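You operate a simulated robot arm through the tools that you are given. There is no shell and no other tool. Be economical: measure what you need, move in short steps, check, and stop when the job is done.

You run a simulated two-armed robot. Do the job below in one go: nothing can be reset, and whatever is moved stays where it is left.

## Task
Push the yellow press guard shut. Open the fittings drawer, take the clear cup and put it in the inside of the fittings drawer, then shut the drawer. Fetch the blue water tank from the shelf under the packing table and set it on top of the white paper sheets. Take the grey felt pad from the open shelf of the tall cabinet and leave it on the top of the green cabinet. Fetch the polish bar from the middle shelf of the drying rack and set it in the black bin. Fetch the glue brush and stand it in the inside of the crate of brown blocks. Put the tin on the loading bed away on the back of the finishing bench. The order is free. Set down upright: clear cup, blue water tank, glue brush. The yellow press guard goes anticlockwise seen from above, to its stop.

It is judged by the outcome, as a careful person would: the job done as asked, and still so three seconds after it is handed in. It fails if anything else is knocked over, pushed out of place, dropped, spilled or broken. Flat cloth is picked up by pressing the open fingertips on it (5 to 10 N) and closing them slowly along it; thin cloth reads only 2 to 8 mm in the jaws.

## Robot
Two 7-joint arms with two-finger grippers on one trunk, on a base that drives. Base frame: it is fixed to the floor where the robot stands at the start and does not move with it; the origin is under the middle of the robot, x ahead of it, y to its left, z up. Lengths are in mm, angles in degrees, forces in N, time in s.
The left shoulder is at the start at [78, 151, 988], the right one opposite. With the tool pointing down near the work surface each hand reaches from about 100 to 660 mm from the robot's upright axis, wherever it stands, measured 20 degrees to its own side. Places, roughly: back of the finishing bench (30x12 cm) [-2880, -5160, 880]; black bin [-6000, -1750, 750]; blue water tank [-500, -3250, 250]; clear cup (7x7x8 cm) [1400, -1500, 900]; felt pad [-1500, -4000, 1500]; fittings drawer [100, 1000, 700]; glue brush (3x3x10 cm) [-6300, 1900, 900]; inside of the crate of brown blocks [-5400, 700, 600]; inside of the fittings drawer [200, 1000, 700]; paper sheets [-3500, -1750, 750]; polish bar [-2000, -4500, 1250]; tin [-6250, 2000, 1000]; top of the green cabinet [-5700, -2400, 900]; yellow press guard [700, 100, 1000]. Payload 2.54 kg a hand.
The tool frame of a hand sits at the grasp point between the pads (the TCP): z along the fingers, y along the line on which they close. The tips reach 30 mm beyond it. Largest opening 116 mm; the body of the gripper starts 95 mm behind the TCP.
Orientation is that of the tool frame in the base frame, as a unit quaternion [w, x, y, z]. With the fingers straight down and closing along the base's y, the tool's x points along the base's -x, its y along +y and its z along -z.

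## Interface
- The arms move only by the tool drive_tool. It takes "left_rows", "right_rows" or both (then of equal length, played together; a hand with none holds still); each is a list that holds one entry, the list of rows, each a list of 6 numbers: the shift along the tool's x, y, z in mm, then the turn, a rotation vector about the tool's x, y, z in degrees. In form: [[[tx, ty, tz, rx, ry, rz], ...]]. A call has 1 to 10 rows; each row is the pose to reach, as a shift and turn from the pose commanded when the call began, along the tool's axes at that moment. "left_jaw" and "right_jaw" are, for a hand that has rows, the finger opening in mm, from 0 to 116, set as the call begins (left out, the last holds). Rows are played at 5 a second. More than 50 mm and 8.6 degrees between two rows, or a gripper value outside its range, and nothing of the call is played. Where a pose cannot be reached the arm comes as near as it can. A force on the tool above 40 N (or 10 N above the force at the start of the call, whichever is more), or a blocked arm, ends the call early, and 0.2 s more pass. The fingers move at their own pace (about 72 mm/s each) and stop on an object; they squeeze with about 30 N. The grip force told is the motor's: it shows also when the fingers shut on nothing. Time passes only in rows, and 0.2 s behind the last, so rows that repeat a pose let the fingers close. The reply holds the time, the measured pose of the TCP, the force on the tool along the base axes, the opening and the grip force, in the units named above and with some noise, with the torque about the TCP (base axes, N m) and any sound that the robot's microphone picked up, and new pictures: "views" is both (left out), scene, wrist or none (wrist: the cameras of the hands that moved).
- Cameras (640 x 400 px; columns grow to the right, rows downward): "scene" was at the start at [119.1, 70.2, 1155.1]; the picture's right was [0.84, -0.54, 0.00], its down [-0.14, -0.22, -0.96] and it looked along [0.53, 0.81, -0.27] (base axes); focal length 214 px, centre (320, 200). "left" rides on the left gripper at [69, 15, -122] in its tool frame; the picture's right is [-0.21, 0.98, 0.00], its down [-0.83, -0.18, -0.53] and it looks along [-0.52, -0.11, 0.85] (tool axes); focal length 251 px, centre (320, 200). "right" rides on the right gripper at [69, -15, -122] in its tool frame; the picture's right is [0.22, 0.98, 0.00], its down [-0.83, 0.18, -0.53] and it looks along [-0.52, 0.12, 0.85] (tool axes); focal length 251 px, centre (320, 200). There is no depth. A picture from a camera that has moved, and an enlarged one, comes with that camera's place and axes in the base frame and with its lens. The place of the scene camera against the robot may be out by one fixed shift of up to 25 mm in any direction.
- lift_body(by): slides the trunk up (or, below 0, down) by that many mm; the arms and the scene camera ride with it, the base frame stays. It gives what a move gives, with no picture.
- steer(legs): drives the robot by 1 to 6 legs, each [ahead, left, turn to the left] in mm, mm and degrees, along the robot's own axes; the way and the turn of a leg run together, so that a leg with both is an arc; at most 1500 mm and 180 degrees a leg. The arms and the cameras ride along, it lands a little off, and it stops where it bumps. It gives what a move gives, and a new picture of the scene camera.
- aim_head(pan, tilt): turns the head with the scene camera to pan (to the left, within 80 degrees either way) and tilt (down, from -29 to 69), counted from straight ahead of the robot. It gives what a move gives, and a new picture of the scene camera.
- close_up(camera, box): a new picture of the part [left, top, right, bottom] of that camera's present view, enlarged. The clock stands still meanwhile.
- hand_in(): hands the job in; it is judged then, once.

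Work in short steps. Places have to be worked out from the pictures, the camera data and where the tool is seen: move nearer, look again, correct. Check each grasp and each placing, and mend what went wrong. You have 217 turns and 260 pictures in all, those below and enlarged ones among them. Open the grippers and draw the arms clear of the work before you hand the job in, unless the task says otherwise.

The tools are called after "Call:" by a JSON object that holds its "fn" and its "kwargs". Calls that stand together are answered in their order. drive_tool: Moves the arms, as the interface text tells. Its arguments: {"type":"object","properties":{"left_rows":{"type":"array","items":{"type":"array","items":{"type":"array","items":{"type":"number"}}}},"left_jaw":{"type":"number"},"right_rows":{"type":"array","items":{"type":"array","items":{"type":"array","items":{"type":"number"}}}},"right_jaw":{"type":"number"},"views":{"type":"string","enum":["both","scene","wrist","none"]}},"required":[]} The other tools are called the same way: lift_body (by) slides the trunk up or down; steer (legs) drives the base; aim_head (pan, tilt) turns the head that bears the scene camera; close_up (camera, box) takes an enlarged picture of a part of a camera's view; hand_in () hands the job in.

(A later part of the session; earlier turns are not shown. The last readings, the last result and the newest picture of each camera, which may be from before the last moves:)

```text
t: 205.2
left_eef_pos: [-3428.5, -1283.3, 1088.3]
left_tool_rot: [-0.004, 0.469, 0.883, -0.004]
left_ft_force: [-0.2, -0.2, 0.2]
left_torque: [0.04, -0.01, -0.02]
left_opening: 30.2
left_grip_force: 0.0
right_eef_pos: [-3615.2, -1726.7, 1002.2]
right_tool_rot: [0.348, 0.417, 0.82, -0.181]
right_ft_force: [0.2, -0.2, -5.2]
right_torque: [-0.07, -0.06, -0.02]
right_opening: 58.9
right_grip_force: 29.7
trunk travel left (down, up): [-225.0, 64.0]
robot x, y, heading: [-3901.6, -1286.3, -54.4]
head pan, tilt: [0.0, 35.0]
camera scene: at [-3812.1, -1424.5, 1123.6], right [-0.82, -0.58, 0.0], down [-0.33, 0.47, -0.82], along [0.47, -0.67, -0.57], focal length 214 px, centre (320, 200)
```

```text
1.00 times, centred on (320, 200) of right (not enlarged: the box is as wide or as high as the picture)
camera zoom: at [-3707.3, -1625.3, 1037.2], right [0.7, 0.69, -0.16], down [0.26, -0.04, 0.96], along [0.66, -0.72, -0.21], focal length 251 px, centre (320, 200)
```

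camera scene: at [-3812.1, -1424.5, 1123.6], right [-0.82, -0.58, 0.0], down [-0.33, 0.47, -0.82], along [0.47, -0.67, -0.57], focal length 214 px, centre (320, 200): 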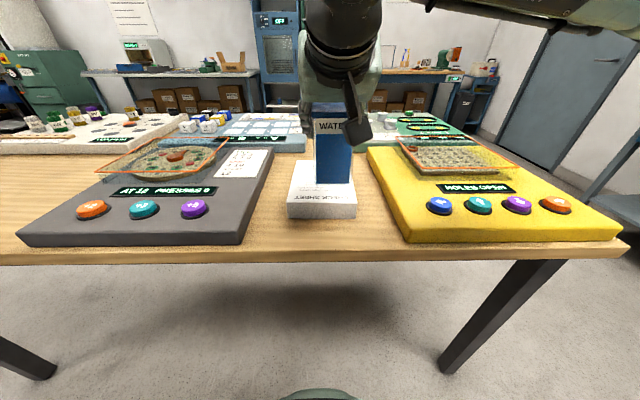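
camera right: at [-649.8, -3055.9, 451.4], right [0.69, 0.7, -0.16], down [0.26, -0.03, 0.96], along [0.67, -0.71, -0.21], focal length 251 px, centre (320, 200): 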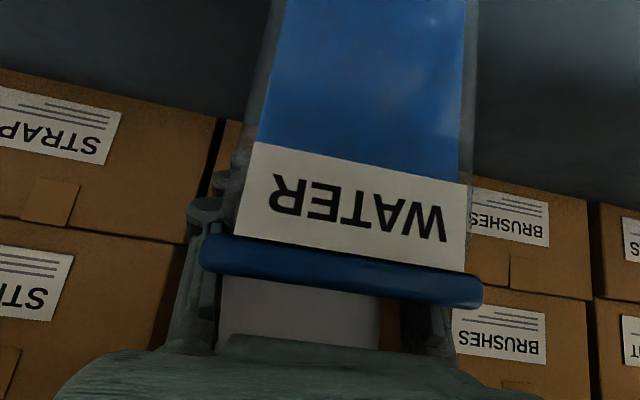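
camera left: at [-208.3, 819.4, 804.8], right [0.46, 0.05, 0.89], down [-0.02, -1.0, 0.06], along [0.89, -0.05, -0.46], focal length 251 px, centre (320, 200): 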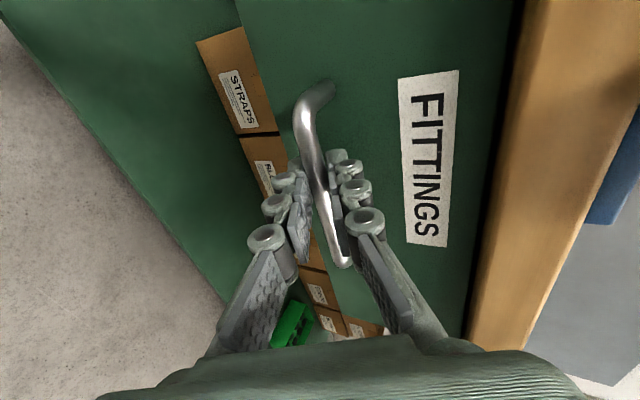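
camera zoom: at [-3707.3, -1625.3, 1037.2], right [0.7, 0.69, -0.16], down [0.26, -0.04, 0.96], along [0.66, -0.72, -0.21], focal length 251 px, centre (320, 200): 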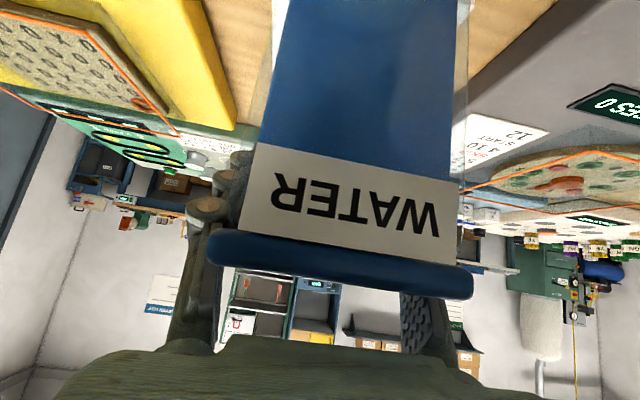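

The stack's top is about 170 x 250 mm, centred some 175 mm ahead of the tank. I drive 110 mm closer, then move the tank over it and down.

Call:
{"fn": "steer", "kwargs": {"legs": [[110, 0, 0]]}}

Call:
{"fn": "drive_tool", "kwargs": {"right_rows": [[[-15, 3, 16, 0, 0, 0], [-30, 6, 32, 0, 0, 0], [-45, 8, 48, 0, 0, 0], [-23, 8, 69, 0, 0, 0], [-1, 8, 90, 0, 0, 0]]], "views": "scene"}}

```text
t: 206.4
left_eef_pos: [-3366.9, -1374.3, 1087.8]
left_tool_rot: [-0.004, 0.47, 0.883, -0.004]
left_ft_force: [0.3, 0.6, -0.3]
left_torque: [0.06, 0.02, -0.03]
left_opening: 30.2
left_grip_force: 0.0
right_eef_pos: [-3552.1, -1815.9, 1001.5]
right_tool_rot: [0.349, 0.416, 0.82, -0.181]
right_ft_force: [-0.2, -0.2, -5.1]
right_torque: [-0.09, -0.1, 0.0]
right_opening: 58.6
right_grip_force: 29.5
trunk travel left (down, up): [-225.0, 64.0]
robot x, y, heading: [-3838.8, -1376.6, -54.9]
head pan, tilt: [0.0, 35.0]
camera scene: at [-3749.2, -1513.3, 1123.5], right [-0.82, -0.58, 0.0], down [-0.33, 0.47, -0.82], along [0.47, -0.67, -0.57], focal length 214 px, centre (320, 200)
```

scene: 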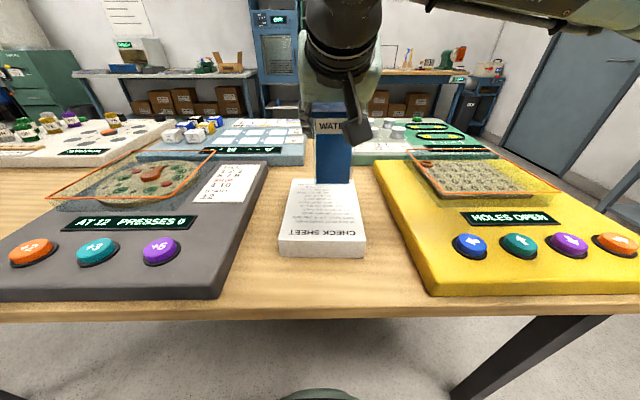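

```text
t: 207.6
left_eef_pos: [-3367.8, -1373.1, 1088.5]
left_tool_rot: [-0.005, 0.469, 0.883, -0.004]
left_ft_force: [0.1, -0.3, -0.9]
left_torque: [-0.02, 0.01, 0.0]
left_opening: 29.9
left_grip_force: 0.1
right_eef_pos: [-3509.7, -1864.5, 939.6]
right_tool_rot: [0.348, 0.416, 0.82, -0.181]
right_ft_force: [-0.1, -0.3, -4.0]
right_torque: [-0.11, -0.1, 0.02]
right_opening: 58.8
right_grip_force: 29.9
trunk travel left (down, up): [-225.0, 64.0]
robot x, y, heading: [-3842.0, -1377.0, -54.7]
head pan, tilt: [0.0, 35.0]
camera scene: at [-3749.4, -1513.0, 1123.7], right [-0.82, -0.58, 0.0], down [-0.33, 0.47, -0.82], along [0.47, -0.67, -0.57], focal length 214 px, centre (320, 200)
```

scene: 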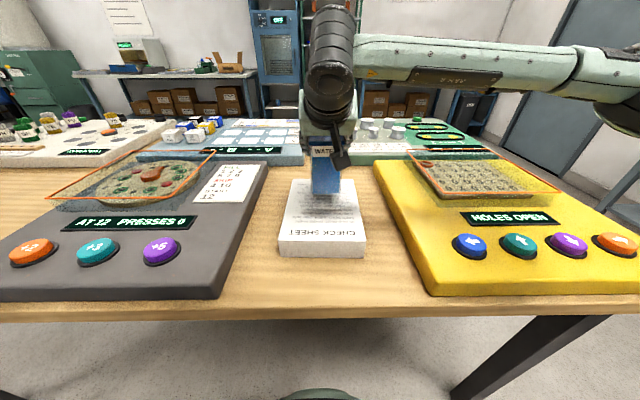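

Over the stack and well inside its edges. I lower gently until contact.

Call:
{"fn": "drive_tool", "kwargs": {"right_rows": [[[9, 0, 8, 0, 0, 0], [17, 0, 17, 0, 0, 0], [26, 0, 25, 0, 0, 0], [33, 0, 31, 0, 0, 0], [39, 0, 37, 0, 0, 0], [45, 0, 43, 0, 0, 0]]], "views": "none"}}

```text
t: 208.4
left_eef_pos: [-3368.3, -1373.0, 1089.6]
left_tool_rot: [-0.003, 0.469, 0.883, -0.004]
left_ft_force: [0.1, -0.8, 0.5]
left_torque: [0.01, -0.01, 0.0]
left_opening: 30.0
left_grip_force: 0.1
right_eef_pos: [-3507.0, -1864.4, 918.2]
right_tool_rot: [0.361, 0.417, 0.814, -0.182]
right_ft_force: [-1.8, 3.1, 15.9]
right_torque: [1.16, 1.32, 0.06]
right_opening: 59.3
right_grip_force: 30.4
trunk travel left (down, up): [-225.0, 64.0]
robot x, y, heading: [-3840.7, -1380.7, -54.8]
head pan, tilt: [0.0, 35.0]
stopped in row 4 (right hand): the force on the tool passed its limit at 47 N (the readings are from after the stop); the commanded pose is now the measured one
```

Contact at z 918. I check where it stands before releasing.

Call:
{"fn": "close_up", "kwargs": {"camera": "scene", "box": [230, 130, 422, 250]}}

```text
3.33 times, centred on (326, 190) of scene
camera zoom: at [-3750.4, -1511.8, 1124.1], right [-0.82, -0.58, 0.0], down [-0.33, 0.47, -0.82], along [0.47, -0.67, -0.57], focal length 715 px, centre (300, 233)
```

zoom: 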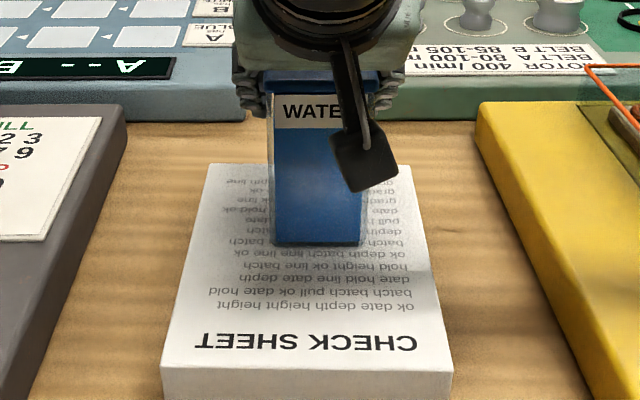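

It stands toward the rear edge of the stack. I lift a bit and shift it 55 mm toward me for a safe seat.

Call:
{"fn": "drive_tool", "kwargs": {"right_rows": [[[-18, 0, -17, 0, 0, 0], [0, 0, -36, 0, 0, 0], [20, 0, -57, 0, 0, 0]]], "views": "none"}}

Call:
{"fn": "drive_tool", "kwargs": {"right_rows": [[[6, 0, 6, 0, 0, 0], [11, 0, 10, 0, 0, 0], [15, 0, 14, 0, 0, 0], [18, 0, 17, 0, 0, 0], [21, 0, 20, 0, 0, 0]]], "views": "none"}}

Call:
{"fn": "close_up", "kwargs": {"camera": "scene", "box": [230, 130, 422, 250]}}

```text
t: 209.2
left_eef_pos: [-3367.9, -1373.3, 1088.0]
left_tool_rot: [-0.004, 0.47, 0.883, -0.004]
left_ft_force: [-0.2, 0.1, 0.2]
left_torque: [0.0, -0.02, -0.01]
left_opening: 30.1
left_grip_force: 0.0
right_eef_pos: [-3539.2, -1821.7, 937.4]
right_tool_rot: [0.359, 0.417, 0.815, -0.182]
right_ft_force: [0.7, 1.3, -4.7]
right_torque: [-0.14, -0.09, 0.01]
right_opening: 59.1
right_grip_force: 29.8
trunk travel left (down, up): [-225.0, 64.0]
robot x, y, heading: [-3839.7, -1376.8, -54.8]
head pan, tilt: [0.0, 35.0]
```

```text
t: 210.5
left_eef_pos: [-3368.5, -1371.5, 1088.1]
left_tool_rot: [-0.004, 0.47, 0.883, -0.004]
left_ft_force: [1.0, -0.4, -0.4]
left_torque: [-0.03, 0.0, 0.04]
left_opening: 30.2
left_grip_force: 0.0
right_eef_pos: [-3538.2, -1823.5, 916.8]
right_tool_rot: [0.368, 0.418, 0.81, -0.184]
right_ft_force: [-1.8, 0.0, 16.1]
right_torque: [1.03, 1.35, 0.11]
right_opening: 59.2
right_grip_force: 30.0
trunk travel left (down, up): [-225.0, 64.0]
robot x, y, heading: [-3839.9, -1378.1, -54.5]
head pan, tilt: [0.0, 35.0]
stopped in row 5 (right hand): the force on the tool passed its limit at 42 N (the readings are from after the stop); the commanded pose is now the measured one
```

```text
3.33 times, centred on (326, 190) of scene
camera zoom: at [-3750.6, -1511.7, 1123.8], right [-0.82, -0.58, 0.0], down [-0.33, 0.47, -0.82], along [0.47, -0.67, -0.57], focal length 715 px, centre (300, 233)
```

zoom: 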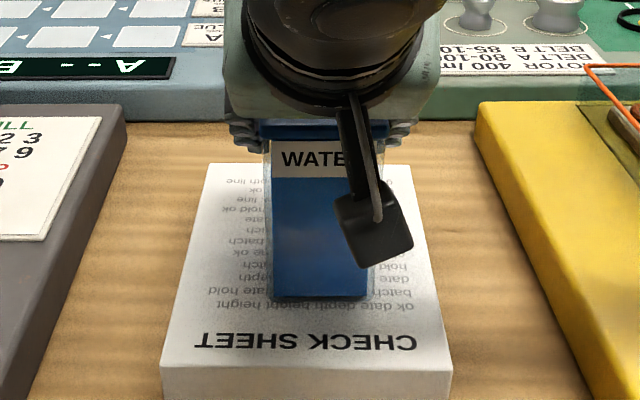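

Well seated now. I open the fingers and withdraw back and up.

Call:
{"fn": "drive_tool", "kwargs": {"right_rows": [[[-1, 0, -1, 0, 0, 0], [-1, 0, -1, 0, 0, 0], [-1, 0, -1, 0, 0, 0]]], "right_jaw": 105, "views": "none"}}

Call:
{"fn": "drive_tool", "kwargs": {"right_rows": [[[-25, 0, -25, 0, 0, 0], [-50, 0, -50, 0, 0, 0], [-75, 0, -75, 0, 0, 0], [-80, 0, -120, 0, 0, 0], [-80, 0, -165, 0, 0, 0]]], "views": "scene"}}

```text
t: 211.3
left_eef_pos: [-3366.6, -1373.0, 1088.7]
left_tool_rot: [-0.005, 0.469, 0.883, -0.004]
left_ft_force: [0.3, 0.0, -1.0]
left_torque: [0.0, 0.02, 0.03]
left_opening: 30.0
left_grip_force: 0.0
right_eef_pos: [-3537.5, -1822.3, 915.7]
right_tool_rot: [0.365, 0.419, 0.811, -0.183]
right_ft_force: [0.2, 0.5, 0.3]
right_torque: [0.01, -0.01, -0.01]
right_opening: 105.0
right_grip_force: 0.1
trunk travel left (down, up): [-225.0, 64.0]
robot x, y, heading: [-3843.7, -1381.3, -54.6]
head pan, tilt: [0.0, 35.0]
```

```text
t: 212.5
left_eef_pos: [-3367.9, -1371.9, 1089.5]
left_tool_rot: [-0.004, 0.47, 0.883, -0.004]
left_ft_force: [0.4, 1.0, 0.8]
left_torque: [0.0, 0.0, 0.0]
left_opening: 30.0
left_grip_force: 0.0
right_eef_pos: [-3582.0, -1765.4, 1087.5]
right_tool_rot: [0.366, 0.418, 0.811, -0.183]
right_ft_force: [0.2, 0.4, 1.2]
right_torque: [0.0, 0.0, -0.02]
right_opening: 104.9
right_grip_force: 0.0
trunk travel left (down, up): [-225.0, 64.0]
robot x, y, heading: [-3836.2, -1378.4, -54.6]
head pan, tilt: [0.0, 35.0]
camera scene: at [-3750.1, -1512.3, 1123.8], right [-0.82, -0.58, 0.0], down [-0.33, 0.47, -0.82], along [0.47, -0.67, -0.57], focal length 214 px, centre (320, 200)
```

scene: 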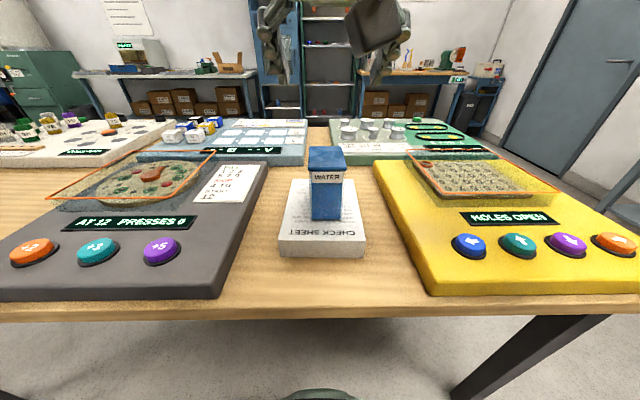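

Tank is set upright on the sheets. I tuck the right hand upright and drive round the right end of the table, keeping my heading, toward the tall cabinet.

Call:
{"fn": "drive_tool", "kwargs": {"right_rows": [[[0, 0, -10, 0, 8, 0], [0, 0, -20, 0, 16, 0], [0, 0, -30, 0, 24, 0], [0, 0, -30, 0, 32, 0], [0, 0, -30, 0, 40, 0], [0, 0, -30, 0, 48, 0]]], "views": "none"}}

Call:
{"fn": "aim_head", "kwargs": {"pan": 0, "tilt": 10}}

Call:
{"fn": "steer", "kwargs": {"legs": [[-500, 0, 0], [0, -1300, 0]]}}

```text
t: 213.9
left_eef_pos: [-3367.1, -1372.7, 1088.9]
left_tool_rot: [-0.004, 0.469, 0.883, -0.004]
left_ft_force: [0.3, -1.2, -0.7]
left_torque: [-0.01, -0.01, 0.0]
left_opening: 30.0
left_grip_force: 0.1
right_eef_pos: [-3593.7, -1748.6, 1106.7]
right_tool_rot: [0.003, 0.458, 0.889, 0.003]
right_ft_force: [0.8, 0.7, -0.2]
right_torque: [0.03, 0.0, -0.02]
right_opening: 105.1
right_grip_force: 0.1
trunk travel left (down, up): [-225.0, 64.0]
robot x, y, heading: [-3842.5, -1375.2, -54.8]
head pan, tilt: [0.0, 35.0]
```

```text
t: 214.8
left_eef_pos: [-3367.8, -1373.7, 1088.0]
left_tool_rot: [-0.004, 0.47, 0.883, -0.003]
left_ft_force: [-0.1, 0.0, -0.3]
left_torque: [0.03, -0.03, -0.02]
left_opening: 29.7
left_grip_force: 0.2
right_eef_pos: [-3593.4, -1749.4, 1106.9]
right_tool_rot: [0.005, 0.457, 0.89, 0.003]
right_ft_force: [0.4, -0.7, 0.2]
right_torque: [0.0, 0.01, -0.02]
right_opening: 104.8
right_grip_force: 0.1
trunk travel left (down, up): [-225.0, 64.0]
robot x, y, heading: [-3839.2, -1377.5, -54.8]
head pan, tilt: [0.0, 10.0]
camera scene: at [-3747.1, -1516.7, 1163.8], right [-0.82, -0.58, 0.0], down [-0.1, 0.14, -0.98], along [0.57, -0.8, -0.17], focal length 214 px, centre (320, 200)
```

scene: 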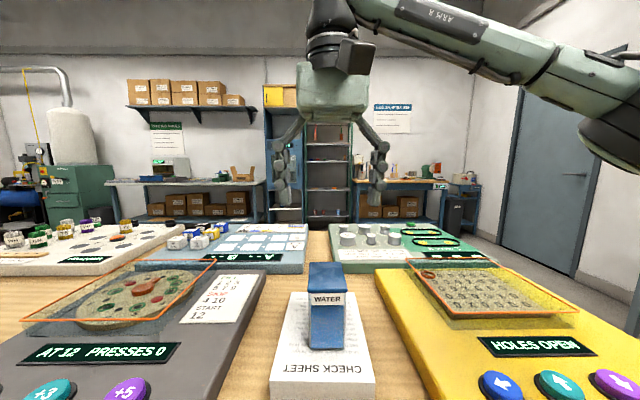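

```text
t: 230.2
left_eef_pos: [-4722.6, -1733.9, 1089.3]
left_tool_rot: [-0.003, 0.467, 0.884, -0.004]
left_ft_force: [-0.8, -0.5, 0.1]
left_torque: [0.0, -0.06, 0.0]
left_opening: 29.9
left_grip_force: 0.0
right_eef_pos: [-4947.2, -2111.4, 1105.5]
right_tool_rot: [0.003, 0.454, 0.891, 0.003]
right_ft_force: [0.0, -0.4, -0.9]
right_torque: [0.02, -0.01, 0.02]
right_opening: 105.3
right_grip_force: 0.1
trunk travel left (down, up): [-225.0, 64.0]
robot x, y, heading: [-5196.1, -1739.9, -54.5]
head pan, tilt: [0.0, 10.0]
camera scene: at [-5101.9, -1879.7, 1163.9], right [-0.81, -0.58, 0.0], down [-0.1, 0.14, -0.98], along [0.57, -0.8, -0.17], focal length 214 px, centre (320, 200)
```

scene: 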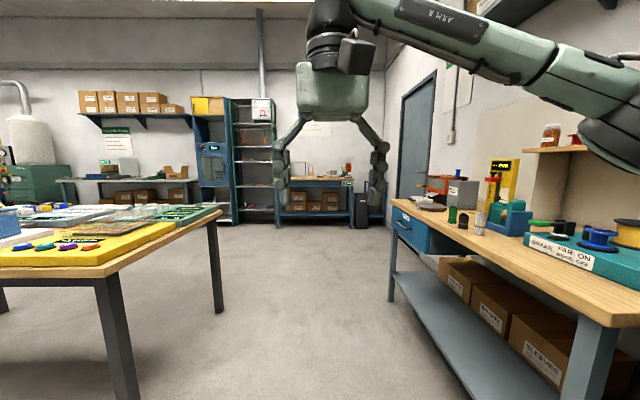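

The corridor is clear. I drive through it and then left to stand before the tall cabinet and rack.

Call:
{"fn": "steer", "kwargs": {"legs": [[1500, 100, 0], [1000, 0, 0], [200, 900, 0]]}}

Call:
{"fn": "aim_head", "kwargs": {"pan": 8, "tilt": 0}}

```text
refused: leg 1 is longer than a leg can be; nothing moved
```

```text
t: 230.9
left_eef_pos: [-4723.1, -1733.8, 1088.9]
left_tool_rot: [-0.004, 0.467, 0.884, -0.004]
left_ft_force: [-0.7, 0.1, -0.5]
left_torque: [-0.05, -0.03, 0.04]
left_opening: 30.2
left_grip_force: 0.0
right_eef_pos: [-4948.4, -2111.8, 1106.0]
right_tool_rot: [0.003, 0.454, 0.891, 0.003]
right_ft_force: [-0.1, 0.4, -0.1]
right_torque: [0.03, 0.0, -0.02]
right_opening: 105.3
right_grip_force: 0.0
trunk travel left (down, up): [-225.0, 64.0]
robot x, y, heading: [-5198.5, -1741.4, -54.6]
head pan, tilt: [8.0, 0.0]
camera scene: at [-5094.0, -1869.3, 1179.8], right [-0.72, -0.69, 0.0], down [0.0, 0.0, -1.0], along [0.69, -0.72, 0.0], focal length 214 px, centre (320, 200)
```

scene: 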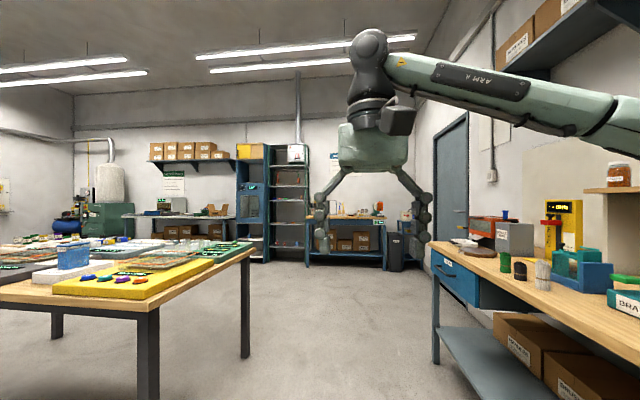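

Leg too long; I send it again in shorter legs.

Call:
{"fn": "steer", "kwargs": {"legs": [[1400, 100, 0], [1100, 0, 0], [300, 900, 0]]}}

```text
t: 251.6
left_eef_pos: [-2297.3, -3433.8, 1090.0]
left_tool_rot: [-0.005, 0.471, 0.882, -0.004]
left_ft_force: [-0.3, 0.6, -0.4]
left_torque: [0.01, 0.02, -0.02]
left_opening: 30.1
left_grip_force: 0.1
right_eef_pos: [-2526.3, -3811.0, 1106.0]
right_tool_rot: [0.003, 0.458, 0.889, 0.003]
right_ft_force: [-0.1, -0.5, 0.5]
right_torque: [0.03, -0.01, 0.0]
right_opening: 104.9
right_grip_force: 0.0
trunk travel left (down, up): [-225.0, 64.0]
robot x, y, heading: [-2769.3, -3434.4, -54.7]
head pan, tilt: [8.0, 0.0]
camera scene: at [-2670.2, -3566.6, 1179.9], right [-0.73, -0.68, 0.0], down [0.0, 0.0, -1.0], along [0.68, -0.73, 0.0], focal length 214 px, centre (320, 200)
```

scene: 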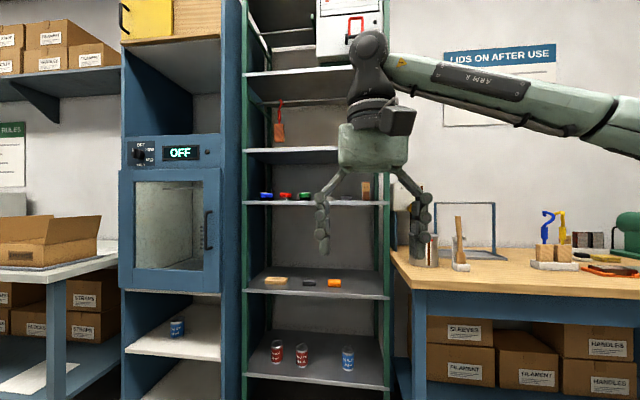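

I see the tall cabinet, the drying rack and the finishing bench. I zoom on the rack's shelves and cabinet.

Call:
{"fn": "close_up", "kwargs": {"camera": "scene", "box": [230, 140, 406, 250]}}

Call:
{"fn": "close_up", "kwargs": {"camera": "scene", "box": [100, 0, 292, 120]}}

```text
3.64 times, centred on (318, 195) of scene
camera zoom: at [-2670.2, -3566.6, 1179.9], right [-0.73, -0.68, 0.0], down [0.0, 0.0, -1.0], along [0.68, -0.73, 0.0], focal length 780 px, centre (327, 218)
```

zoom: 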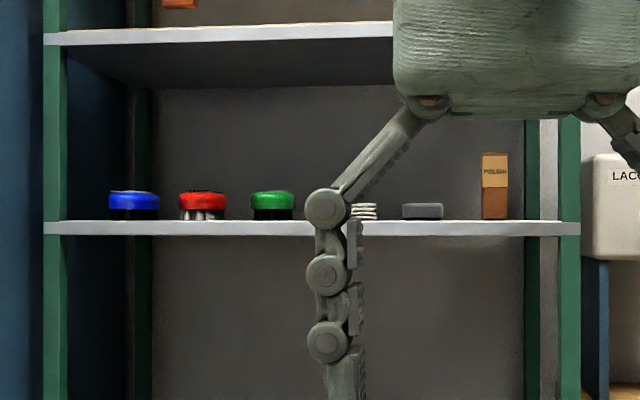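

```text
3.33 times, centred on (196, 60) of scene
camera zoom: at [-2670.2, -3566.6, 1179.9], right [-0.73, -0.68, 0.0], down [0.0, 0.0, -1.0], along [0.68, -0.73, 0.0], focal length 715 px, centre (733, 667)
```

zoom: 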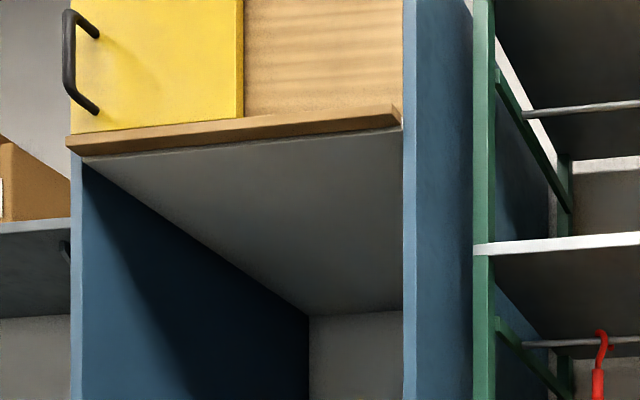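

The polish bar stands upright at the right end of the rack shelf, near [-2113, -4500, 1220]. I tilt the right hand forward to nearly level and drive nearer.

Call:
{"fn": "drive_tool", "kwargs": {"right_rows": [[[-8, -11, -10, 0, -8.3, 0], [-16, -22, -20, 0, -16.6, 0], [-23, -33, -30, 0, -25, 0], [-31, -44, -40, 0, -33.3, 0], [-39, -56, -50, 0, -41.6, 0], [-47, -67, -60, 0, -50, 0], [-54, -78, -70, 0, -58.3, 0], [-62, -89, -80, 0, -66.6, 0], [-70, -100, -90, 0, -75, 0]]], "right_jaw": 80, "views": "none"}}

Call:
{"fn": "steer", "kwargs": {"legs": [[430, 60, 0]]}}

Call:
{"fn": "close_up", "kwargs": {"camera": "right", "box": [0, 0, 640, 400]}}

```text
t: 253.6
left_eef_pos: [-2298.7, -3436.2, 1088.9]
left_tool_rot: [-0.004, 0.47, 0.882, -0.004]
left_ft_force: [-0.1, 0.1, 0.0]
left_torque: [-0.01, 0.0, -0.01]
left_opening: 30.2
left_grip_force: 0.0
right_eef_pos: [-2567.8, -3925.8, 1194.5]
right_tool_rot: [0.544, 0.366, 0.702, -0.277]
right_ft_force: [0.3, -0.6, 1.0]
right_torque: [-0.03, 0.0, -0.02]
right_opening: 80.1
right_grip_force: 0.0
trunk travel left (down, up): [-225.0, 64.0]
robot x, y, heading: [-2770.8, -3435.4, -54.9]
head pan, tilt: [8.0, 0.0]
```

```text
t: 256.2
left_eef_pos: [-2006.7, -3747.4, 1089.3]
left_tool_rot: [-0.004, 0.472, 0.882, -0.004]
left_ft_force: [-0.6, 0.5, 0.0]
left_torque: [0.0, 0.01, -0.01]
left_opening: 30.1
left_grip_force: 0.1
right_eef_pos: [-2275.1, -4237.6, 1195.1]
right_tool_rot: [0.544, 0.366, 0.703, -0.276]
right_ft_force: [-0.1, -0.1, -0.3]
right_torque: [0.05, 0.02, -0.01]
right_opening: 79.8
right_grip_force: 0.0
trunk travel left (down, up): [-225.0, 64.0]
robot x, y, heading: [-2476.9, -3749.0, -55.0]
head pan, tilt: [8.0, 0.0]
camera scene: at [-2377.8, -3879.6, 1179.8], right [-0.73, -0.68, 0.0], down [0.0, 0.0, -1.0], along [0.68, -0.73, 0.0], focal length 214 px, centre (320, 200)
```

scene: 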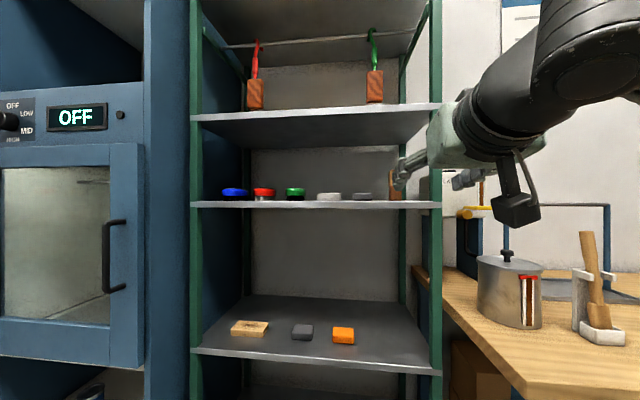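

```text
1.00 times, centred on (320, 200) of right (not enlarged: the box is as wide or as high as the picture)
camera zoom: at [-2366.0, -4136.1, 1159.2], right [0.77, 0.61, -0.2], down [-0.04, 0.35, 0.94], along [0.64, -0.71, 0.29], focal length 251 px, centre (320, 200)
```

zoom: 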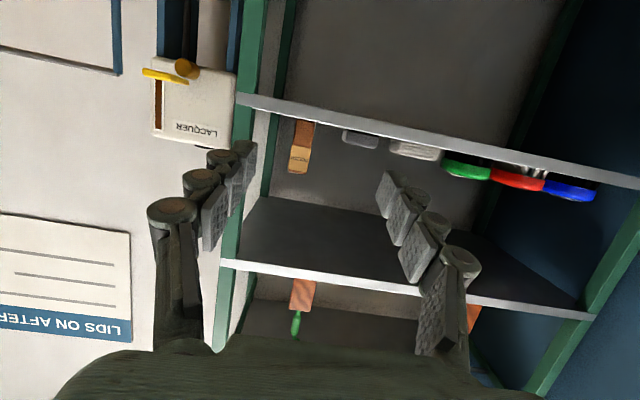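

The bar is ~170 mm behind the rack front with the right post close to its right, so I must come in yawed from the left. I tuck the left hand, shift left, and turn right 25°.

Call:
{"fn": "drive_tool", "kwargs": {"left_rows": [[[20, -30, 0, 0, 0, 0], [40, -60, 0, 0, 0, 0], [60, -90, 0, 0, 0, 0], [75, -120, 0, 0, 0, 0]]], "views": "none"}}

Call:
{"fn": "steer", "kwargs": {"legs": [[155, 314, 0], [0, 0, -25]]}}

Call:
{"fn": "close_up", "kwargs": {"camera": "right", "box": [0, 0, 640, 400]}}

```text
t: 257.2
left_eef_pos: [-2149.0, -3750.8, 1090.1]
left_tool_rot: [-0.004, 0.471, 0.882, -0.004]
left_ft_force: [0.0, 0.1, 0.2]
left_torque: [0.01, 0.0, 0.01]
left_opening: 29.9
left_grip_force: 0.0
right_eef_pos: [-2276.2, -4237.9, 1196.1]
right_tool_rot: [0.544, 0.366, 0.702, -0.277]
right_ft_force: [0.1, 0.7, -0.3]
right_torque: [0.01, 0.04, -0.01]
right_opening: 80.0
right_grip_force: 0.0
trunk travel left (down, up): [-225.0, 64.0]
robot x, y, heading: [-2478.1, -3748.8, -54.7]
head pan, tilt: [8.0, 0.0]
```

```text
t: 262.1
left_eef_pos: [-1834.0, -3836.6, 1091.2]
left_tool_rot: [-0.005, 0.65, 0.76, -0.002]
left_ft_force: [-1.1, -0.3, 0.3]
left_torque: [-0.03, 0.0, -0.01]
left_opening: 30.2
left_grip_force: 0.0
right_eef_pos: [-2154.4, -4225.5, 1193.7]
right_tool_rot: [0.471, 0.509, 0.608, -0.387]
right_ft_force: [-1.4, 0.3, 0.0]
right_torque: [0.0, 0.03, -0.02]
right_opening: 79.6
right_grip_force: 0.0
trunk travel left (down, up): [-225.0, 64.0]
robot x, y, heading: [-2133.4, -3697.6, -79.6]
head pan, tilt: [8.0, 0.0]
camera scene: at [-2093.0, -3857.5, 1179.9], right [-0.95, -0.31, 0.0], down [0.0, 0.0, -1.0], along [0.31, -0.95, 0.0], focal length 214 px, centre (320, 200)
```

scene: 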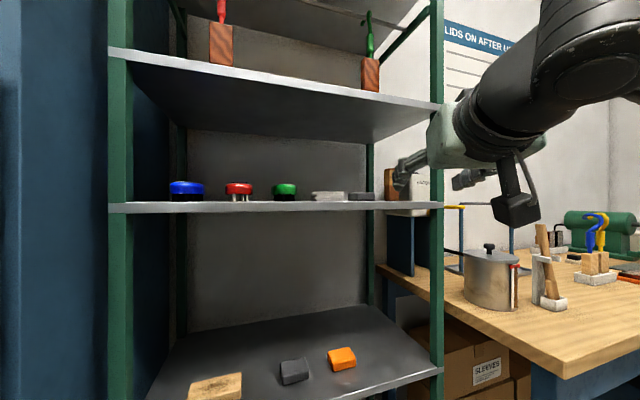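

```text
1.00 times, centred on (320, 200) of right (not enlarged: the box is as wide or as high as the picture)
camera zoom: at [-2193.2, -4094.5, 1159.4], right [0.95, 0.23, -0.2], down [0.11, 0.33, 0.94], along [0.28, -0.91, 0.29], focal length 251 px, centre (320, 200)
```

zoom: 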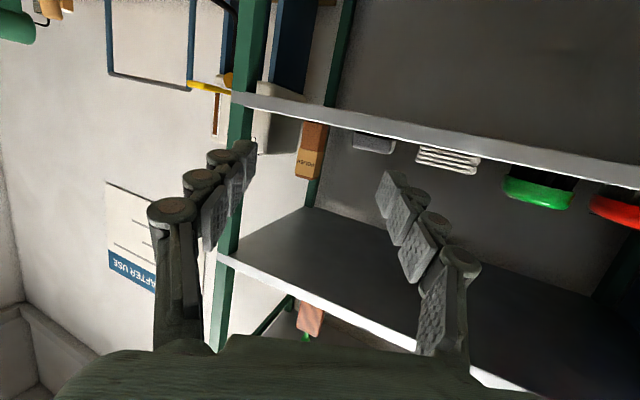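

Bar at [-2096, -4519, 1208]; the hand points right at it, 290 mm ahead. I drive 130 mm and reach the next 95 mm with the arm.

Call:
{"fn": "steer", "kwargs": {"legs": [[130, 0, 0]]}}

Call:
{"fn": "drive_tool", "kwargs": {"right_rows": [[[-11, 1, 31, 0, 0, 0], [-22, 2, 62, 0, 0, 0], [-33, 3, 93, 0, 0, 0]]], "views": "wrist"}}

```text
t: 263.4
left_eef_pos: [-1810.9, -3966.6, 1090.2]
left_tool_rot: [-0.005, 0.65, 0.76, -0.004]
left_ft_force: [-0.5, 0.0, -0.1]
left_torque: [0.04, 0.02, 0.0]
left_opening: 30.2
left_grip_force: 0.1
right_eef_pos: [-2130.9, -4355.3, 1195.9]
right_tool_rot: [0.472, 0.508, 0.607, -0.388]
right_ft_force: [-0.7, -1.5, -0.7]
right_torque: [0.02, 0.03, 0.01]
right_opening: 80.0
right_grip_force: 0.1
trunk travel left (down, up): [-225.0, 64.0]
robot x, y, heading: [-2108.5, -3826.6, -79.9]
head pan, tilt: [8.0, 0.0]
camera scene: at [-2069.7, -3986.1, 1179.8], right [-0.95, -0.31, 0.0], down [0.0, 0.0, -1.0], along [0.31, -0.95, 0.0], focal length 214 px, centre (320, 200)
```

scene: 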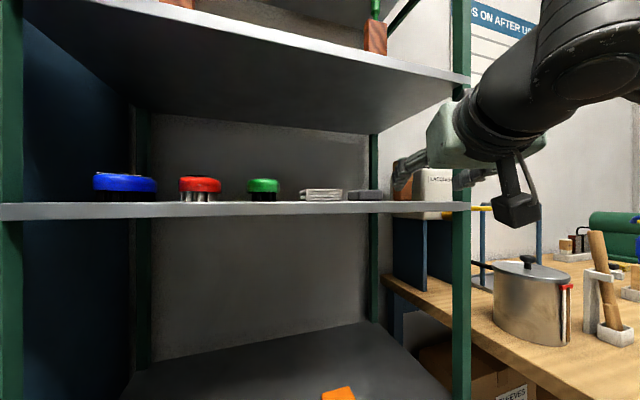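

```text
t: 264.2
left_eef_pos: [-1810.7, -3965.0, 1091.1]
left_tool_rot: [-0.005, 0.65, 0.76, -0.003]
left_ft_force: [-0.9, -0.2, -0.8]
left_torque: [-0.03, 0.01, 0.0]
left_opening: 30.0
left_grip_force: 0.0
right_eef_pos: [-2109.4, -4450.0, 1204.8]
right_tool_rot: [0.472, 0.508, 0.608, -0.387]
right_ft_force: [-0.4, -0.3, -0.3]
right_torque: [-0.02, 0.07, 0.03]
right_opening: 80.0
right_grip_force: 0.1
trunk travel left (down, up): [-225.0, 64.0]
robot x, y, heading: [-2109.7, -3825.6, -79.8]
head pan, tilt: [8.0, 0.0]
camera right: at [-2148.8, -4319.6, 1167.7], right [0.95, 0.23, -0.2], down [0.11, 0.33, 0.94], along [0.28, -0.91, 0.29], focal length 251 px, centre (320, 200)
```

right: 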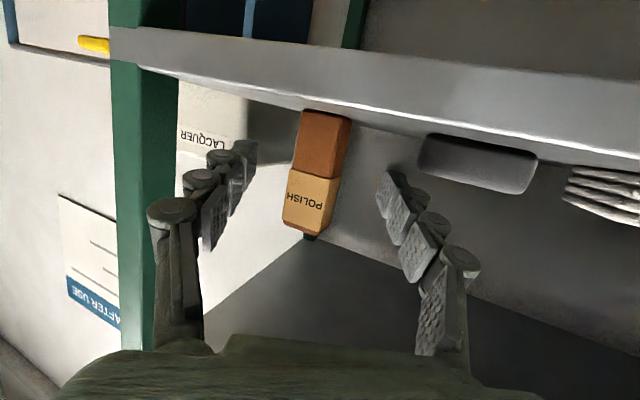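

The bar is dead centre between the fingers. I advance 65 mm and close.

Call:
{"fn": "drive_tool", "kwargs": {"right_rows": [[[-8, 0, 33, 0, 0, 0], [-16, 0, 65, 0, 0, 0]]], "views": "none"}}

Call:
{"fn": "drive_tool", "kwargs": {"right_rows": [[[0, 0, 0, 0, 0, 0], [0, 0, 0, 0, 0, 0], [0, 0, 0, 0, 0, 0]]], "right_jaw": 20, "views": "wrist"}}

```text
t: 264.8
left_eef_pos: [-1809.9, -3964.3, 1090.6]
left_tool_rot: [-0.005, 0.65, 0.76, -0.003]
left_ft_force: [0.0, -0.8, 0.4]
left_torque: [0.0, 0.02, 0.0]
left_opening: 30.3
left_grip_force: 0.1
right_eef_pos: [-2096.2, -4516.5, 1202.9]
right_tool_rot: [0.472, 0.508, 0.608, -0.387]
right_ft_force: [-0.3, -0.8, 0.0]
right_torque: [-0.01, 0.01, 0.03]
right_opening: 79.8
right_grip_force: 0.1
trunk travel left (down, up): [-225.0, 64.0]
robot x, y, heading: [-2112.6, -3824.7, -79.7]
head pan, tilt: [8.0, 0.0]
```

```text
t: 265.6
left_eef_pos: [-1810.0, -3964.5, 1089.9]
left_tool_rot: [-0.005, 0.65, 0.76, -0.003]
left_ft_force: [0.2, 0.6, 0.6]
left_torque: [0.0, 0.0, -0.02]
left_opening: 30.0
left_grip_force: 0.1
right_eef_pos: [-2097.1, -4516.1, 1201.9]
right_tool_rot: [0.472, 0.507, 0.608, -0.387]
right_ft_force: [0.4, -0.2, 0.3]
right_torque: [-0.03, 0.07, 0.0]
right_opening: 39.9
right_grip_force: 29.9
trunk travel left (down, up): [-225.0, 64.0]
robot x, y, heading: [-2111.7, -3826.9, -79.7]
head pan, tilt: [8.0, 0.0]
camera right: at [-2135.9, -4384.6, 1166.9], right [0.95, 0.23, -0.2], down [0.11, 0.33, 0.94], along [0.28, -0.91, 0.29], focal length 251 px, centre (320, 200)
```

right: 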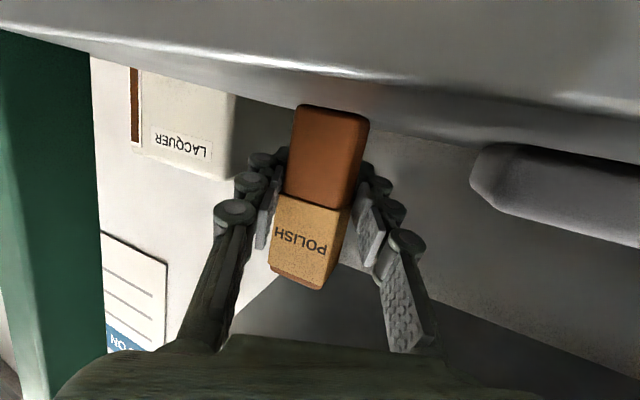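

Gripped at 40 mm. I lift with the trunk and back straight out.

Call:
{"fn": "lift_body", "kwargs": {"by": 40}}

Call:
{"fn": "steer", "kwargs": {"legs": [[-330, 0, 0]]}}

Call:
{"fn": "close_up", "kwargs": {"camera": "right", "box": [0, 0, 640, 400]}}

```text
t: 266.5
left_eef_pos: [-1810.5, -3964.5, 1129.8]
left_tool_rot: [-0.005, 0.65, 0.76, -0.004]
left_ft_force: [-0.3, -0.5, -0.5]
left_torque: [0.05, 0.02, -0.01]
left_opening: 29.8
left_grip_force: 0.0
right_eef_pos: [-2098.0, -4515.5, 1243.1]
right_tool_rot: [0.471, 0.509, 0.607, -0.388]
right_ft_force: [0.0, -0.2, -1.7]
right_torque: [0.02, 0.01, 0.0]
right_opening: 39.7
right_grip_force: 30.0
trunk travel left (down, up): [-265.0, 24.0]
robot x, y, heading: [-2109.4, -3829.4, -79.7]
head pan, tilt: [8.0, 0.0]
```

```text
t: 268.6
left_eef_pos: [-1869.3, -3640.6, 1129.6]
left_tool_rot: [-0.005, 0.651, 0.759, -0.003]
left_ft_force: [-0.1, 0.7, 0.0]
left_torque: [0.0, 0.01, -0.03]
left_opening: 30.0
left_grip_force: 0.0
right_eef_pos: [-2156.0, -4191.6, 1243.1]
right_tool_rot: [0.472, 0.508, 0.608, -0.387]
right_ft_force: [-0.6, 0.8, -1.0]
right_torque: [0.0, -0.02, 0.01]
right_opening: 39.7
right_grip_force: 29.8
trunk travel left (down, up): [-265.0, 24.0]
robot x, y, heading: [-2165.3, -3498.7, -79.6]
head pan, tilt: [8.0, 0.0]
camera scene: at [-2128.1, -3661.8, 1220.0], right [-0.95, -0.31, 0.0], down [0.0, 0.0, -1.0], along [0.31, -0.95, 0.0], focal length 214 px, centre (320, 200)
```

scene: 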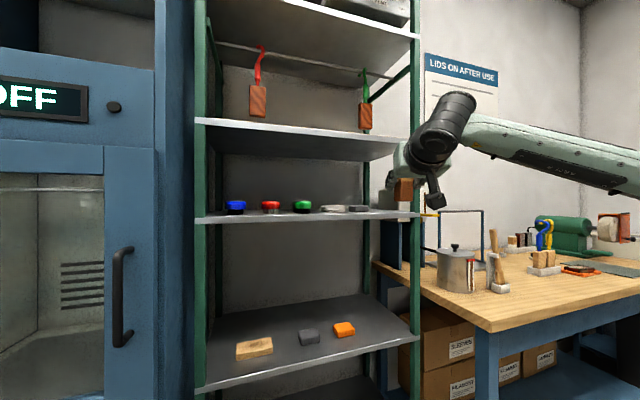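

```text
1.00 times, centred on (320, 200) of right (not enlarged: the box is as wide or as high as the picture)
camera zoom: at [-2194.5, -4060.9, 1206.9], right [0.95, 0.23, -0.2], down [0.11, 0.33, 0.94], along [0.28, -0.91, 0.29], focal length 251 px, centre (320, 200)
```

zoom: 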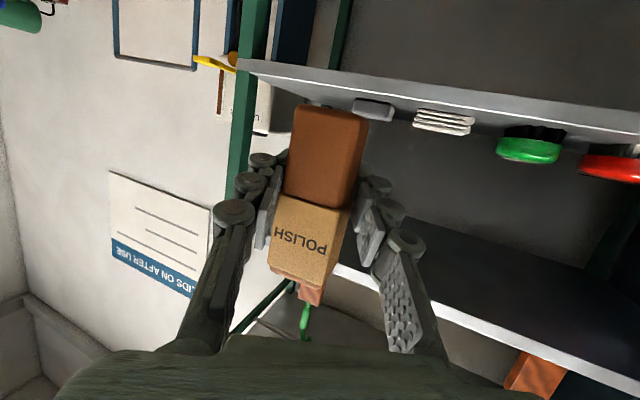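

Polish bar is safely in the right hand. I turn to face the tall cabinet, shift left in front of it, and raise the left hand pointing forward to see the open shelf.

Call:
{"fn": "steer", "kwargs": {"legs": [[0, 0, 24.6], [-60, 350, 0]]}}

Call:
{"fn": "lift_body", "kwargs": {"by": 24}}

Call:
{"fn": "drive_tool", "kwargs": {"left_rows": [[[-33, 0, -35, 0, -7, 0], [-66, 0, -70, 0, -14, 0], [-99, 0, -105, 0, -21, 0], [-132, 0, -140, 0, -28, 0], [-165, 0, -175, 0, -35, 0], [-198, 0, -210, 0, -42, 0], [-231, 0, -245, 0, -49, 0], [-264, 0, -280, 0, -56, 0], [-297, 0, -315, 0, -63, 0], [-330, 0, -350, 0, -70, 0]]], "views": "both"}}

```text
t: 272.7
left_eef_pos: [-1669.8, -3340.0, 1129.6]
left_tool_rot: [-0.004, 0.475, 0.88, -0.003]
left_ft_force: [-0.8, -1.0, 0.4]
left_torque: [0.02, 0.02, 0.01]
left_opening: 30.0
left_grip_force: 0.1
right_eef_pos: [-1718.5, -3975.8, 1242.9]
right_tool_rot: [0.534, 0.388, 0.693, -0.29]
right_ft_force: [-6.2, 0.5, -2.2]
right_torque: [-0.01, 0.01, 0.0]
right_opening: 41.2
right_grip_force: 30.9
trunk travel left (down, up): [-265.0, 24.0]
robot x, y, heading: [-1997.9, -3333.5, -55.2]
head pan, tilt: [8.0, 0.0]
stopped in leg 2: the force on the tool passed its limit at 54 N (the readings are from after the stop); the commanded pose is now the measured one
camera scene: at [-1901.5, -3466.8, 1220.0], right [-0.74, -0.68, 0.0], down [0.0, 0.0, -1.0], along [0.68, -0.74, 0.0], focal length 214 px, centre (320, 200)
```

scene: 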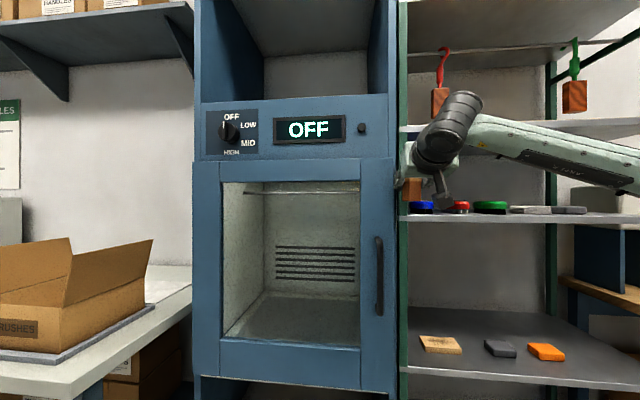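

```text
t: 273.4
left_eef_pos: [-1670.8, -3340.8, 1154.6]
left_tool_rot: [-0.004, 0.476, 0.879, -0.004]
left_ft_force: [0.7, 0.7, 0.1]
left_torque: [-0.01, -0.03, -0.02]
left_opening: 30.0
left_grip_force: 0.1
right_eef_pos: [-1718.3, -3975.9, 1267.1]
right_tool_rot: [0.536, 0.387, 0.692, -0.289]
right_ft_force: [-10.1, -3.9, -3.4]
right_torque: [0.0, 0.04, -0.08]
right_opening: 41.4
right_grip_force: 29.8
trunk travel left (down, up): [-289.0, 0.0]
robot x, y, heading: [-2001.1, -3337.2, -55.8]
head pan, tilt: [8.0, 0.0]
```

```text
t: 275.6
left_eef_pos: [-1488.4, -3616.5, 1503.8]
left_tool_rot: [0.502, 0.388, 0.722, -0.276]
left_ft_force: [-0.6, 0.2, -0.2]
left_torque: [-0.02, -0.01, 0.0]
left_opening: 30.0
left_grip_force: 0.0
right_eef_pos: [-1718.1, -3975.4, 1266.2]
right_tool_rot: [0.536, 0.386, 0.693, -0.288]
right_ft_force: [-10.9, -8.1, 2.8]
right_torque: [0.07, -0.2, -0.2]
right_opening: 41.1
right_grip_force: 29.7
trunk travel left (down, up): [-289.0, 0.0]
robot x, y, heading: [-1999.6, -3336.6, -55.4]
head pan, tilt: [8.0, 0.0]
camera scene: at [-1902.5, -3467.5, 1244.0], right [-0.74, -0.68, 0.0], down [0.0, 0.0, -1.0], along [0.68, -0.74, 0.0], focal length 214 px, centre (320, 200)
camera left: at [-1551.0, -3493.7, 1481.9], right [0.86, 0.47, 0.19], down [-0.27, 0.09, 0.96], along [0.44, -0.88, 0.2], focal length 251 px, centre (320, 200)
```

scene: 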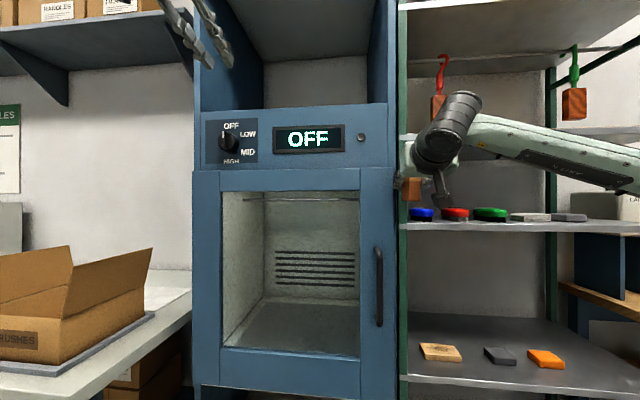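
left: 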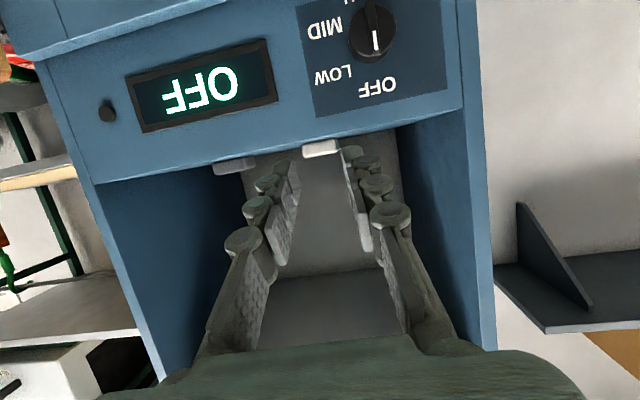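

The right hand with the bar leans against the cabinet edge; I back off first, then look with the left wrist camera from higher up.

Call:
{"fn": "steer", "kwargs": {"legs": [[-150, 0, 0]]}}

Call:
{"fn": "drive_tool", "kwargs": {"left_rows": [[[-41, 0, -15, 0, 0, 0], [-82, 0, -30, 0, 0, 0], [-113, 0, -41, 0, 0, 0]]], "left_jaw": 100, "views": "both"}}

Call:
{"fn": "close_up", "kwargs": {"camera": "right", "box": [0, 0, 640, 400]}}

```text
t: 277.0
left_eef_pos: [-1571.3, -3490.7, 1503.6]
left_tool_rot: [0.501, 0.387, 0.723, -0.275]
left_ft_force: [-0.3, 0.7, 0.2]
left_torque: [0.0, 0.01, 0.01]
left_opening: 30.0
left_grip_force: 0.1
right_eef_pos: [-1801.8, -3850.3, 1268.0]
right_tool_rot: [0.536, 0.386, 0.693, -0.289]
right_ft_force: [0.0, -0.2, 0.3]
right_torque: [0.0, 0.03, 0.0]
right_opening: 39.5
right_grip_force: 29.8
trunk travel left (down, up): [-289.0, 0.0]
robot x, y, heading: [-2086.4, -3212.7, -55.5]
head pan, tilt: [8.0, 0.0]
camera scene: at [-1986.0, -3342.6, 1244.0], right [-0.74, -0.68, 0.0], down [0.0, 0.0, -1.0], along [0.68, -0.74, 0.0], focal length 214 px, centre (320, 200)
```

scene: 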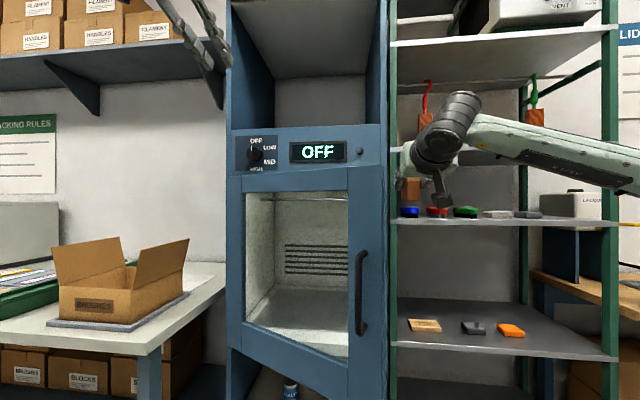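

```text
t: 277.8
left_eef_pos: [-1565.7, -3486.9, 1555.1]
left_tool_rot: [0.503, 0.389, 0.722, -0.274]
left_ft_force: [-0.2, -0.1, -0.5]
left_torque: [-0.04, 0.02, 0.02]
left_opening: 99.7
left_grip_force: 0.0
left hand out of reach, approached as far as the arm can: row 2, 3
right_eef_pos: [-1800.7, -3849.5, 1266.1]
right_tool_rot: [0.536, 0.385, 0.694, -0.288]
right_ft_force: [-0.2, -0.4, -0.9]
right_torque: [0.01, 0.03, 0.02]
right_opening: 39.4
right_grip_force: 30.4
trunk travel left (down, up): [-289.0, 0.0]
robot x, y, heading: [-2086.4, -3215.2, -55.2]
head pan, tilt: [8.0, 0.0]
camera scene: at [-1985.7, -3343.2, 1243.8], right [-0.74, -0.68, 0.0], down [0.0, 0.0, -1.0], along [0.68, -0.74, 0.0], focal length 214 px, centre (320, 200)
camera left: at [-1628.9, -3364.7, 1532.4], right [0.86, 0.47, 0.2], down [-0.27, 0.08, 0.96], along [0.44, -0.88, 0.2], focal length 251 px, centre (320, 200)
```

scene: 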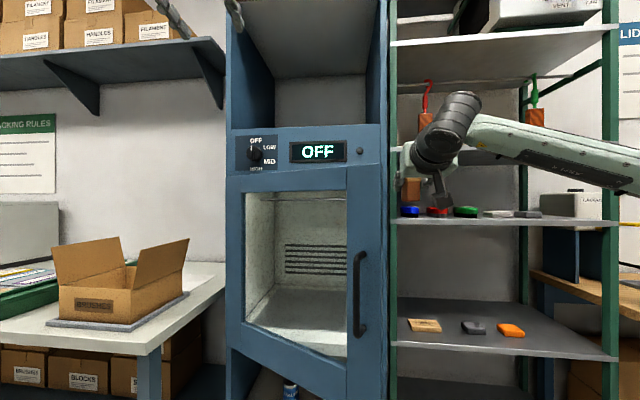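
left: 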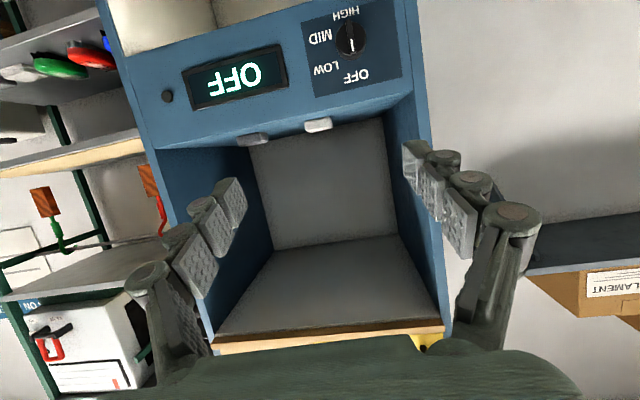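

```text
1.00 times, centred on (320, 200) of right (not enlarged: the box is as wide or as high as the picture)
camera zoom: at [-1886.0, -3743.3, 1231.1], right [0.8, 0.57, -0.19], down [-0.02, 0.34, 0.94], along [0.6, -0.74, 0.28], focal length 251 px, centre (320, 200)
```

zoom: 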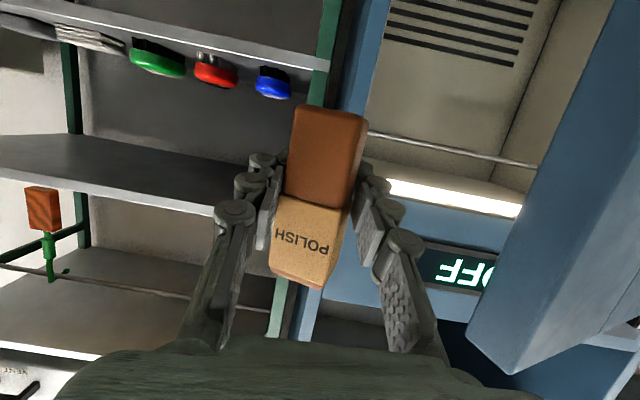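

The oven door of the tall cabinet looks ajar after my contact. I zoom in to check.

Call:
{"fn": "close_up", "kwargs": {"camera": "scene", "box": [180, 110, 440, 272]}}

Call:
{"fn": "close_up", "kwargs": {"camera": "left", "box": [140, 40, 460, 240]}}

```text
2.46 times, centred on (310, 191) of scene
camera zoom: at [-1985.7, -3343.2, 1243.8], right [-0.74, -0.68, 0.0], down [0.0, 0.0, -1.0], along [0.68, -0.74, 0.0], focal length 528 px, centre (345, 222)
```

zoom: 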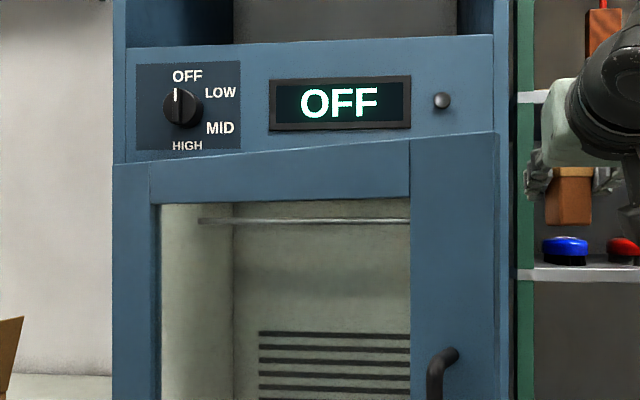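

```text
2.00 times, centred on (300, 140) of left
camera zoom: at [-1628.9, -3364.7, 1532.4], right [0.86, 0.47, 0.2], down [-0.27, 0.08, 0.96], along [0.44, -0.88, 0.2], focal length 503 px, centre (360, 320)
```

zoom: 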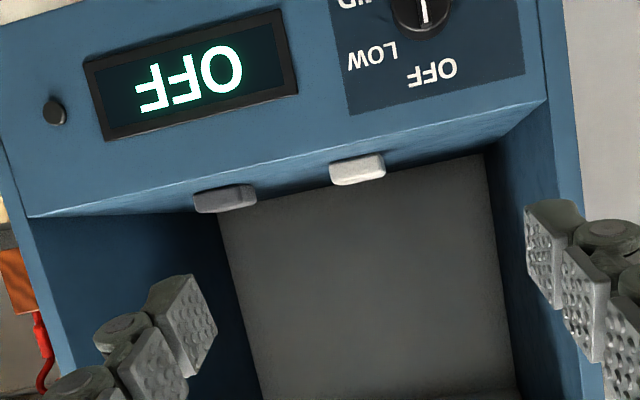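

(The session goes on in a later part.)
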